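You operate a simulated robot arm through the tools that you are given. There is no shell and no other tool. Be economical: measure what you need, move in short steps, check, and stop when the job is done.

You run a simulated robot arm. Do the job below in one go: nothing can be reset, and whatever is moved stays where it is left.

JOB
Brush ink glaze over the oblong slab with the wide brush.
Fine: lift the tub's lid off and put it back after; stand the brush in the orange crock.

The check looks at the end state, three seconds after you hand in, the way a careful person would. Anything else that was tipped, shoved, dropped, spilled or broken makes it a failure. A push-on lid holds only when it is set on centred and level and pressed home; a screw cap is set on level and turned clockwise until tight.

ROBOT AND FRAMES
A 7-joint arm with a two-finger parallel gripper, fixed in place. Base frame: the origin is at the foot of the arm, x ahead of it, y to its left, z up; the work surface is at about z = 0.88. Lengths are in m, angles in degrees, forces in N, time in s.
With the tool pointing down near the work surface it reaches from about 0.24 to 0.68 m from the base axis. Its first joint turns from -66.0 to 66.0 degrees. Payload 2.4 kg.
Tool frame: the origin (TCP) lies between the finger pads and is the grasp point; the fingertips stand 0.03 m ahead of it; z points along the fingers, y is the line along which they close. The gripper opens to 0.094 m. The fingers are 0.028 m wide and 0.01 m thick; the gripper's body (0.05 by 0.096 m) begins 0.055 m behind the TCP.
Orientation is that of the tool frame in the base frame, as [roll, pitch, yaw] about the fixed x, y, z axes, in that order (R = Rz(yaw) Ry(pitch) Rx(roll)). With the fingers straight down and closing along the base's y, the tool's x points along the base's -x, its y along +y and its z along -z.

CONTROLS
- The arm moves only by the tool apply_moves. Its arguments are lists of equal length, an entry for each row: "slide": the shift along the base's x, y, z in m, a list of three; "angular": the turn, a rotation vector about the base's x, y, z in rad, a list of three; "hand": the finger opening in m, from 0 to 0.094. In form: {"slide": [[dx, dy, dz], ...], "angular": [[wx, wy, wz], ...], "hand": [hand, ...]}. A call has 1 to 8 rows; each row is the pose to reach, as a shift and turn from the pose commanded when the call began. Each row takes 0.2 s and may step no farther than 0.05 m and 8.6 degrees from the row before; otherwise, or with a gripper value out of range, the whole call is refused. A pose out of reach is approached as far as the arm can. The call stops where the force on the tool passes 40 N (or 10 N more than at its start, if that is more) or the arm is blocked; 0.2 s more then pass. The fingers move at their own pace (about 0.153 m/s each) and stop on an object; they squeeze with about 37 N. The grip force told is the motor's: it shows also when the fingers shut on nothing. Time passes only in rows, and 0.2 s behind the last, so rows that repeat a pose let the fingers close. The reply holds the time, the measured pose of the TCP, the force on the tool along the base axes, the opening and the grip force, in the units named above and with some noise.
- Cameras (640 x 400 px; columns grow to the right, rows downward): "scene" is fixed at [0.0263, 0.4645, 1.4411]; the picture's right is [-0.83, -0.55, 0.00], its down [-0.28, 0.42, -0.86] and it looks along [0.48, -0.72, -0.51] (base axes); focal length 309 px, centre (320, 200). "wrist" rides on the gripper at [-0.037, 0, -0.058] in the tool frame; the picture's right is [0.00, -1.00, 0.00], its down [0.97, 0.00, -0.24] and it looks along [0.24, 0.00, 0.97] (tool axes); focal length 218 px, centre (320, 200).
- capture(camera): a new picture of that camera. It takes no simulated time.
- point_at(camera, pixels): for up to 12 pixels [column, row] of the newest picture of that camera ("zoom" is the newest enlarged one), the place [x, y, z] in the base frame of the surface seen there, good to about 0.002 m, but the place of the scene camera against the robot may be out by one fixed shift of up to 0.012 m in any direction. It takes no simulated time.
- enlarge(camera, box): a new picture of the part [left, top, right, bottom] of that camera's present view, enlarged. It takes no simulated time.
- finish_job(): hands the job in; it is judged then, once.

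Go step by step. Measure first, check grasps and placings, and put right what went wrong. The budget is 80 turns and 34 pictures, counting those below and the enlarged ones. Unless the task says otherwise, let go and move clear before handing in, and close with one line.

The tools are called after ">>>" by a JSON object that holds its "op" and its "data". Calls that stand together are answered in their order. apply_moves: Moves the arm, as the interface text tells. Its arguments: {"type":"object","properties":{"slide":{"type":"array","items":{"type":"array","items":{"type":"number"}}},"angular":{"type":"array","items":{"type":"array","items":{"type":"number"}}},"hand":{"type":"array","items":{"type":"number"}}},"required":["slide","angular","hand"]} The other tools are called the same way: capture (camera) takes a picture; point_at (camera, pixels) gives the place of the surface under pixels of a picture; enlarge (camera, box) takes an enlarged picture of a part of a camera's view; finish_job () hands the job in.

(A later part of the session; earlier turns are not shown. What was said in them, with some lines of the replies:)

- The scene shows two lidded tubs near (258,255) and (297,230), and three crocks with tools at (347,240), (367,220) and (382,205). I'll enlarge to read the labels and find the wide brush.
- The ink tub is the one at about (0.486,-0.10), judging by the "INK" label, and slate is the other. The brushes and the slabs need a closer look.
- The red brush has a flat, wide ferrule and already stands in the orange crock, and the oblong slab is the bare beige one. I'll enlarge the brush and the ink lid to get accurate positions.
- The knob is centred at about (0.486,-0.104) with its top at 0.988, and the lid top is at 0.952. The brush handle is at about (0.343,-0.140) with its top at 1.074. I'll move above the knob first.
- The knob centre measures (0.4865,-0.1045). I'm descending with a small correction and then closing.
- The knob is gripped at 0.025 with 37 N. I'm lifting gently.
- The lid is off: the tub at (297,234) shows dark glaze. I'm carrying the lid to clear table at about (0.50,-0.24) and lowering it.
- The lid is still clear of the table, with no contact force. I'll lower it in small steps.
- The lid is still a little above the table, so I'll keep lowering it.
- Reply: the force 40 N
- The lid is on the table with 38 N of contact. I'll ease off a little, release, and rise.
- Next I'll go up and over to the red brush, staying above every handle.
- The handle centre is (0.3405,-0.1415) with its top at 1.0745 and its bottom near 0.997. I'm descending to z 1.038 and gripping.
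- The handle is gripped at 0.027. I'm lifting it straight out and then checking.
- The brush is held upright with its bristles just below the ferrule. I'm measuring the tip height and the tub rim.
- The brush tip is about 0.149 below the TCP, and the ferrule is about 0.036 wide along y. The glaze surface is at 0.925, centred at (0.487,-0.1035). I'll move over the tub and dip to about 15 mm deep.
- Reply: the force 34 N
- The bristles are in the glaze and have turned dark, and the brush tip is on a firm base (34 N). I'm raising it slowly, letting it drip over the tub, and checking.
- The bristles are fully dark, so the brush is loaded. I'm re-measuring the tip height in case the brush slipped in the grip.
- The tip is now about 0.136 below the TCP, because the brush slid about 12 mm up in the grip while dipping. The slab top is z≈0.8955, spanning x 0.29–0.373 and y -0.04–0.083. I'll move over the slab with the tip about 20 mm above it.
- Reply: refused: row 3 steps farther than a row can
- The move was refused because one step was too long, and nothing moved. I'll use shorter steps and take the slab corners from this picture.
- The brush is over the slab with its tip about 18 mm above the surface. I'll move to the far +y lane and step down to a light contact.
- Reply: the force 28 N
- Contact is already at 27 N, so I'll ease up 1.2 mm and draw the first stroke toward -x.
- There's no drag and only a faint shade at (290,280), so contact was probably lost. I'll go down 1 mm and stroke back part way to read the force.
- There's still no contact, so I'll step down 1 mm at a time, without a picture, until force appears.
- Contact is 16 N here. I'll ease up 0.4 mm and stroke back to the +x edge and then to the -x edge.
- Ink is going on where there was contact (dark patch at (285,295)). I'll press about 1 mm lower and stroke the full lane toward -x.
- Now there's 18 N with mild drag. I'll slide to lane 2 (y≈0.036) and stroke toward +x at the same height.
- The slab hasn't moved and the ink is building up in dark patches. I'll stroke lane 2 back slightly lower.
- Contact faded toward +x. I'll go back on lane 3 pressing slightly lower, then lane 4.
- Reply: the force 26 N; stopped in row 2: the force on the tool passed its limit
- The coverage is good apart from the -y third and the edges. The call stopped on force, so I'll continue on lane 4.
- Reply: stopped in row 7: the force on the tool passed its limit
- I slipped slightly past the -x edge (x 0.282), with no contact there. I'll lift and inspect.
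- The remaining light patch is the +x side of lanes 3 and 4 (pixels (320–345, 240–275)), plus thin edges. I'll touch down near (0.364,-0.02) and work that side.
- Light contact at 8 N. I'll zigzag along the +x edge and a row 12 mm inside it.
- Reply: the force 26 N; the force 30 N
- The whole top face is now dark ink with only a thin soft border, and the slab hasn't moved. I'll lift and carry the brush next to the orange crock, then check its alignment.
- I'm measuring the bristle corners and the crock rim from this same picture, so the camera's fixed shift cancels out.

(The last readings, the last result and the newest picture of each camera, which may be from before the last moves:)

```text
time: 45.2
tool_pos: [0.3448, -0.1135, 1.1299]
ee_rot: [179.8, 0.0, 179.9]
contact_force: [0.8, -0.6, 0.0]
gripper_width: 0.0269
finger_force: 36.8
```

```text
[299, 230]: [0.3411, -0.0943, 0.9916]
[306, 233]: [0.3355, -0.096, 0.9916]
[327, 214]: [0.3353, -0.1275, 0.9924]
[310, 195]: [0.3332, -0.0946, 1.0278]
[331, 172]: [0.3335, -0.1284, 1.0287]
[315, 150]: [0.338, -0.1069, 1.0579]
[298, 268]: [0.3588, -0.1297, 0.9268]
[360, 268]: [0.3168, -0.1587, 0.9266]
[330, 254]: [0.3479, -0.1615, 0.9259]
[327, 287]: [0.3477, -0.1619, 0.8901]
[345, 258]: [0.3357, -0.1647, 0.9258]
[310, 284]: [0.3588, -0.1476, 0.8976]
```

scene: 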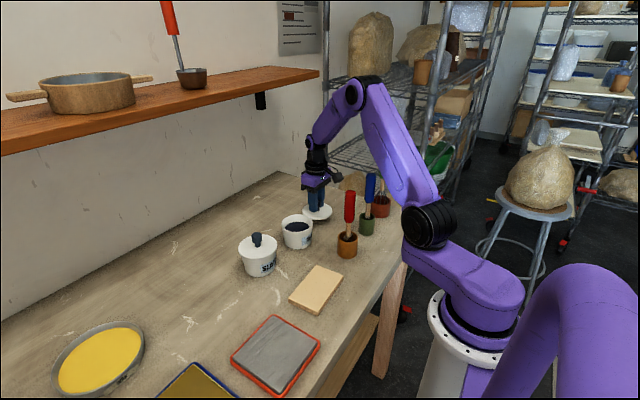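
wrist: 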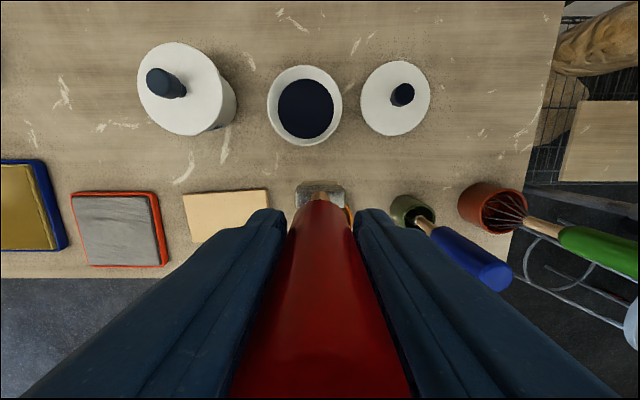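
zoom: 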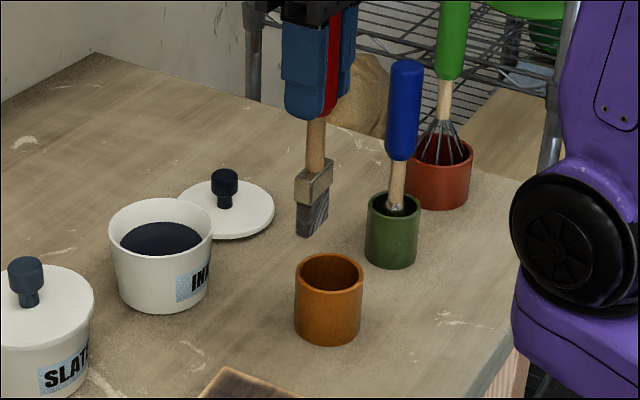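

In this frame the crock rim centre is at about (0.334,-0.139) and the brush end at about (0.340,-0.111), so I need to shift by (-0.005,-0.0275). I'll lower with the tip just inside the rim and watch for contact.

>>> {"op": "apply_moves", "data": {"slide": [[-0.003, -0.015, 0], [-0.005, -0.0275, 0], [-0.005, -0.0275, 0], [-0.005, -0.0275, -0.03], [-0.005, -0.0275, -0.055], [-0.005, -0.0275, -0.075], [-0.005, -0.0275, -0.075]], "angular": [[0, 0, 0], [0, 0, 0], [0, 0, 0], [0, 0, 0], [0, 0, 0], [0, 0, 0], [0, 0, 0]], "hand": [0, 0, 0, 0, 0, 0, 0]}}

>>> {"op": "enlarge", "data": {"camera": "scene", "box": [285, 155, 405, 275]}}

```text
time: 46.8
tool_pos: [0.3386, -0.1423, 1.0566]
ee_rot: [179.7, 0.0, 180.0]
contact_force: [0.5, -0.1, -1.6]
gripper_width: 0.0268
finger_force: 36.6
```

```text
3.33 times, centred on (345, 215) of scene
```

zoom: 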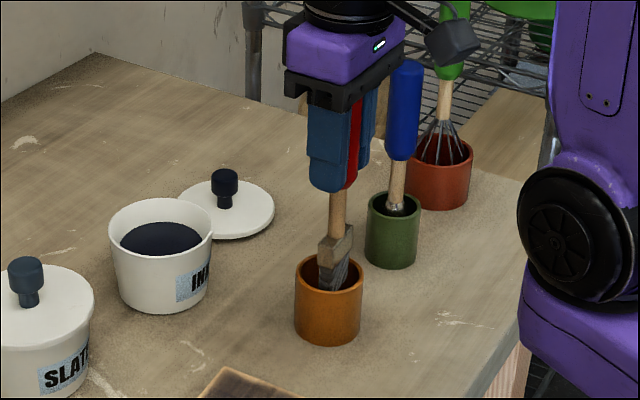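

The bristles are inside the rim with no contact, and the blue brush is clear. I'm lowering further to near the crock floor.

>>> {"op": "apply_moves", "data": {"slide": [[0, 0, -0.015], [0, 0, -0.028], [0, 0, -0.033]], "angular": [[0, 0, 0], [0, 0, 0], [0, 0, 0]], "hand": [0, 0, 0]}}

```text
time: 47.6
tool_pos: [0.3387, -0.1411, 1.0209]
ee_rot: [179.8, 0.0, 179.9]
contact_force: [-1.0, -1.1, 2.3]
gripper_width: 0.0268
finger_force: 37.0
```

>>> {"op": "apply_moves", "data": {"slide": [[0, 0, -0.001], [0, 0, -0.0015]], "angular": [[0, 0, 0], [0, 0, 0]], "hand": [0, 0]}}

```text
time: 48.2
tool_pos: [0.3397, -0.1404, 1.0215]
ee_rot: [179.8, 0.2, 179.9]
contact_force: [-1.6, -1.4, 22.9]
gripper_width: 0.0266
finger_force: 37.1
```

The brush is seated on the floor (23 N). I'll ease off, release, wait, and rise straight up.

>>> {"op": "apply_moves", "data": {"slide": [[0, 0, 0.001], [0, 0, 0.001], [0, 0, 0.001], [0, 0, 0.001], [0, 0, 0.03], [0, 0, 0.07], [0, 0, 0.11], [0, 0, 0.14]], "angular": [[0, 0, 0], [0, 0, 0], [0, 0, 0], [0, 0, 0], [0, 0, 0], [0, 0, 0], [0, 0, 0], [0, 0, 0]], "hand": [0.03, 0.045, 0.06, 0.06, 0.06, 0.06, 0.06, 0.06]}}

```text
time: 50.0
tool_pos: [0.3418, -0.142, 1.1589]
ee_rot: [179.7, 0.0, 179.9]
contact_force: [0.6, -0.1, -0.4]
gripper_width: 0.0597
finger_force: 0.0
```

The brush is released. I'll go +x first and then over to above the resting lid, correcting the small roll, and look.

>>> {"op": "apply_moves", "data": {"slide": [[0.04, 0, 0], [0.08, -0.01, 0], [0.115, -0.04, 0], [0.145, -0.07, -0.01], [0.166, -0.094, -0.03], [0.166, -0.094, -0.06], [0.166, -0.094, -0.08], [0.166, -0.094, -0.08]], "angular": [[-0.004, 0, 0], [-0.004, 0, 0], [-0.004, 0, 0], [-0.004, 0, 0], [-0.004, 0, 0], [-0.004, 0, 0], [-0.004, 0, 0], [-0.004, 0, 0]], "hand": [0.06, 0.06, 0.06, 0.06, 0.06, 0.06, 0.06, 0.06]}}

>>> {"op": "capture", "data": {"camera": "wrist"}}

```text
time: 51.8
tool_pos: [0.5043, -0.2361, 1.0792]
ee_rot: [180.0, 0.1, 179.9]
contact_force: [0.6, 0.1, -0.1]
gripper_width: 0.06
finger_force: 0.0
```

```text
2 pictures are left
```

wrist: 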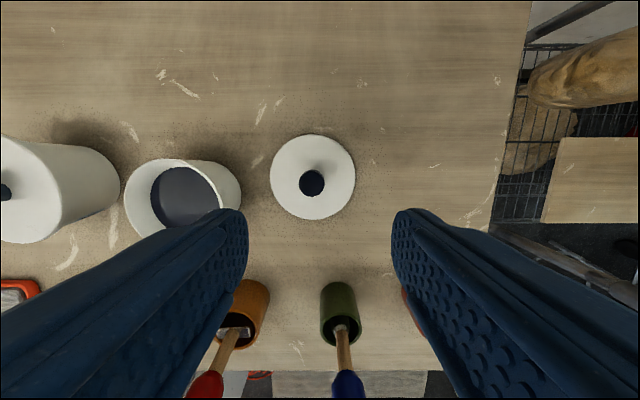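

The lid lies flat and the brush stands in the crock. I'm measuring the knob and the tub rim.

>>> {"op": "point_at", "data": {"camera": "wrist", "pixels": [[311, 185], [301, 184], [322, 184], [311, 172], [311, 195], [272, 176], [354, 176], [313, 136], [128, 205], [182, 161], [238, 182], [150, 172]]}}

```text
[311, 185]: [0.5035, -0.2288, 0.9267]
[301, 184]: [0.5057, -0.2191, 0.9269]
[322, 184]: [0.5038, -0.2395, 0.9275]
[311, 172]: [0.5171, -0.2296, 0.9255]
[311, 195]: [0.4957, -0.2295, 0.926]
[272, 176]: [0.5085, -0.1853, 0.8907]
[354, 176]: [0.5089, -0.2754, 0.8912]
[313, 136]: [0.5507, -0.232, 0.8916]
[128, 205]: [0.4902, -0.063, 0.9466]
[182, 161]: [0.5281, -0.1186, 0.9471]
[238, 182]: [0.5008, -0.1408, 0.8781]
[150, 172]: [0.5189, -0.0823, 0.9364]
```

The knob centre is (0.506,-0.2295), so I'll shift +6 mm in y, descend to z≈0.925, and grip.

>>> {"op": "apply_moves", "data": {"slide": [[0.001, 0.006, -0.04], [0.001, 0.006, -0.085], [0.001, 0.006, -0.125], [0.001, 0.006, -0.154], [0.001, 0.006, -0.154], [0.001, 0.006, -0.154], [0.001, 0.006, -0.154], [0.001, 0.006, -0.154]], "angular": [[0, 0, 0], [0, 0, 0], [0, 0, 0], [0, 0, 0], [0, 0, 0], [0, 0, 0], [0, 0, 0], [0, 0, 0]], "hand": [0.06, 0.06, 0.06, 0.06, 0.06, 0, 0, 0]}}

```text
time: 53.6
tool_pos: [0.5058, -0.229, 0.9244]
ee_rot: [179.9, 0.0, 179.9]
contact_force: [0.7, -0.7, -0.2]
gripper_width: 0.0245
finger_force: 36.8
```

The lid is gripped. I'm lifting it and carrying it to hover over the tub.

>>> {"op": "apply_moves", "data": {"slide": [[0, 0, 0.04], [0, 0, 0.09], [-0.006, 0.04, 0.1], [-0.012, 0.08, 0.1], [-0.017, 0.115, 0.1], [-0.0185, 0.127, 0.1], [-0.0185, 0.127, 0.1]], "angular": [[0, 0, 0], [0, 0, 0], [0, 0, 0], [0, 0, 0], [0, 0, 0], [0, 0, 0], [0, 0, 0]], "hand": [0, 0, 0, 0, 0, 0, 0]}}

>>> {"op": "capture", "data": {"camera": "wrist"}}

```text
time: 55.2
tool_pos: [0.4855, -0.1003, 1.0274]
ee_rot: [180.0, 0.0, 179.9]
contact_force: [-0.9, 0.1, -0.6]
gripper_width: 0.0246
finger_force: 37.1
```

```text
1 pictures are left
```

wrist: 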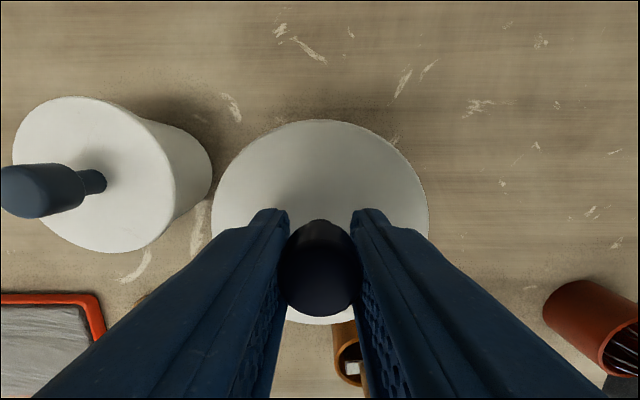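

The lid is held level. I'm measuring its rim to find the lid centre against the tub centre (0.4865,-0.1025).

>>> {"op": "point_at", "data": {"camera": "wrist", "pixels": [[214, 215], [426, 215], [320, 123], [316, 320], [250, 150], [390, 150], [230, 170], [410, 170]]}}

>>> {"op": "apply_moves", "data": {"slide": [[0, 0, 0]], "angular": [[0, 0, 0]], "hand": [0]}}

```text
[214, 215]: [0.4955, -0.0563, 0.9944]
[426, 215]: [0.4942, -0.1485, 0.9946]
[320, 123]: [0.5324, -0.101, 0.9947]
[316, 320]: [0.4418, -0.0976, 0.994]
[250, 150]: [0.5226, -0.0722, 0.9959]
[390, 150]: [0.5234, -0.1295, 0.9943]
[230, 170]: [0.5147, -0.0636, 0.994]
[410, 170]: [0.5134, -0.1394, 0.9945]
```

```text
time: 55.6
tool_pos: [0.486, -0.1016, 1.0274]
ee_rot: [-180.0, -0.1, 179.9]
contact_force: [-0.4, 0.4, -0.2]
gripper_width: 0.0243
finger_force: 37.0
```

The lid centre is (0.487,-0.1017), against its original seated centre (0.4876,-0.103). I'll shift -1.2 mm in y and lower to the rim (seated TCP ≈0.985).

>>> {"op": "apply_moves", "data": {"slide": [[0.0002, -0.0012, 0], [0.0002, -0.0012, -0.015], [0.0002, -0.0012, -0.028], [0.0002, -0.0012, -0.036], [0.0002, -0.0012, -0.039], [0.0002, -0.0012, -0.041]], "angular": [[0, 0, 0], [0, 0, 0], [0, 0, 0], [0, 0, 0], [0, 0, 0], [0, 0, 0]], "hand": [0, 0, 0, 0, 0, 0]}}

```text
time: 57.0
tool_pos: [0.4864, -0.102, 0.9846]
ee_rot: [-180.0, -0.1, 179.9]
contact_force: [-5.2, 0.6, 12.8]
gripper_width: 0.0244
finger_force: 37.4
```

Contact is at the expected height (13 N). I'm pressing home in small steps.

>>> {"op": "apply_moves", "data": {"slide": [[0, 0, -0.001], [0, 0, -0.002], [0, 0, -0.003], [0, 0, -0.004]], "angular": [[0, 0, 0], [0, 0, 0], [0, 0, 0], [0, 0, 0]], "hand": [0, 0, 0, 0]}}

```text
time: 58.0
tool_pos: [0.488, -0.1024, 0.9823]
ee_rot: [179.9, 0.2, 179.9]
contact_force: [-0.6, 0.9, 5.5]
gripper_width: 0.0246
finger_force: 36.9
stopped in row 4: the force on the tool passed its limit (the readings are from after the stop); the commanded pose is now the measured one
```

It passed 40 N and settled at 0.982. I'll press once more to confirm it's bottomed.

>>> {"op": "apply_moves", "data": {"slide": [[0, 0, -0.001], [0, 0, -0.002], [0, 0, -0.003]], "angular": [[0, 0, 0], [0, 0, 0], [0, 0, 0]], "hand": [0, 0, 0]}}

```text
time: 58.8
tool_pos: [0.4875, -0.1019, 0.9814]
ee_rot: [-179.8, 0.5, 179.8]
contact_force: [-2.1, 0.7, 7.5]
gripper_width: 0.0245
finger_force: 36.7
stopped in row 3: the force on the tool passed its limit (the readings are from after the stop); the commanded pose is now the measured one
```

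The lid is firmly bottomed. I'm releasing the knob and rising clear.

>>> {"op": "apply_moves", "data": {"slide": [[0, 0, 0.0005], [0, 0, 0.0005], [0, 0, 0.0005], [0, 0, 0.0005], [0, 0, 0.03], [0, 0, 0.08], [0, 0, 0.13], [0.02, 0, 0.18]], "angular": [[0, 0, 0], [0, 0, 0], [0, 0, 0], [0, 0, 0], [0, 0, 0], [0, 0, 0], [0, 0, 0], [0, 0, 0]], "hand": [0.04, 0.06, 0.06, 0.06, 0.06, 0.06, 0.06, 0.06]}}

>>> {"op": "enlarge", "data": {"camera": "scene", "box": [235, 155, 395, 325]}}

```text
refused: row 8 steps farther than a row can; nothing moved
```

```text
2.35 times, centred on (315, 240) of scene
```

zoom: 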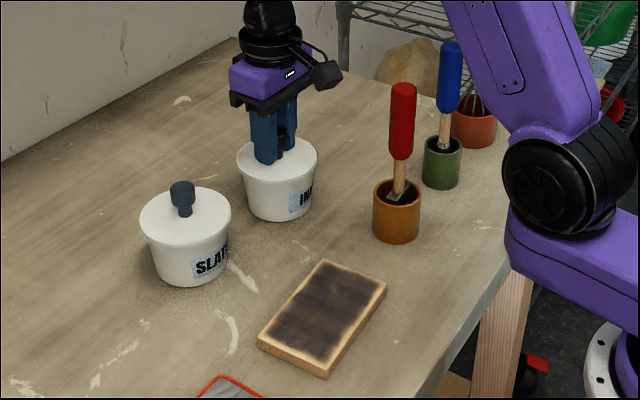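

The move was refused because the last step was too long. The picture shows the lid flat on the tub, the brush standing, and the slab coated. I'm checking that the lid is level by points, then I'll release.

>>> {"op": "point_at", "data": {"camera": "zoom", "pixels": [[242, 160], [312, 155], [277, 182], [305, 145], [295, 172], [250, 170], [185, 235], [150, 215], [225, 215]]}}

>>> {"op": "apply_moves", "data": {"slide": [[0, 0, 0.0005], [0, 0, 0.0005], [0, 0, 0.0005], [0, 0, 0.0005], [0, 0, 0.03], [0, 0, 0.07], [0, 0, 0.11], [0, 0, 0.15]], "angular": [[0, 0, 0], [0, 0, 0], [0, 0, 0], [0, 0, 0], [0, 0, 0], [0, 0, 0], [0, 0, 0], [0, 0, 0]], "hand": [0.04, 0.06, 0.06, 0.06, 0.06, 0.06, 0.06, 0.06]}}

```text
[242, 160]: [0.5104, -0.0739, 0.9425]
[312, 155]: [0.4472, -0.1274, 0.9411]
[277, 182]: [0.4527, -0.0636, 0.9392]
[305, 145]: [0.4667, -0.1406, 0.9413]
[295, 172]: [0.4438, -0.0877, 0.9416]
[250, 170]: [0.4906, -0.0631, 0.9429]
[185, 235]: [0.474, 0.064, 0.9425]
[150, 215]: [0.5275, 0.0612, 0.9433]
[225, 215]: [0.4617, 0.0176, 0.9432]
```

```text
time: 60.6
tool_pos: [0.4875, -0.1012, 1.131]
ee_rot: [-179.9, 0.5, 179.9]
contact_force: [0.4, 0.4, -0.3]
gripper_width: 0.0601
finger_force: 0.0
```

The ink lid is level, at about the same height as the slate lid (0.942 and 0.943), and the gripper is clear. The slab is coated and the brush stands in the orange crock, so I'm handing in.

>>> {"op": "finish_job", "data": {}}

```text
The job is handed in.
```

I brushed ink glaze over the oblong slab with the wide brush, stood the brush back in the orange crock, and pressed the ink tub's lid home. A thin, lighter border remains around the slab's edges, and I had no pictures left to check the lid after letting go of it.
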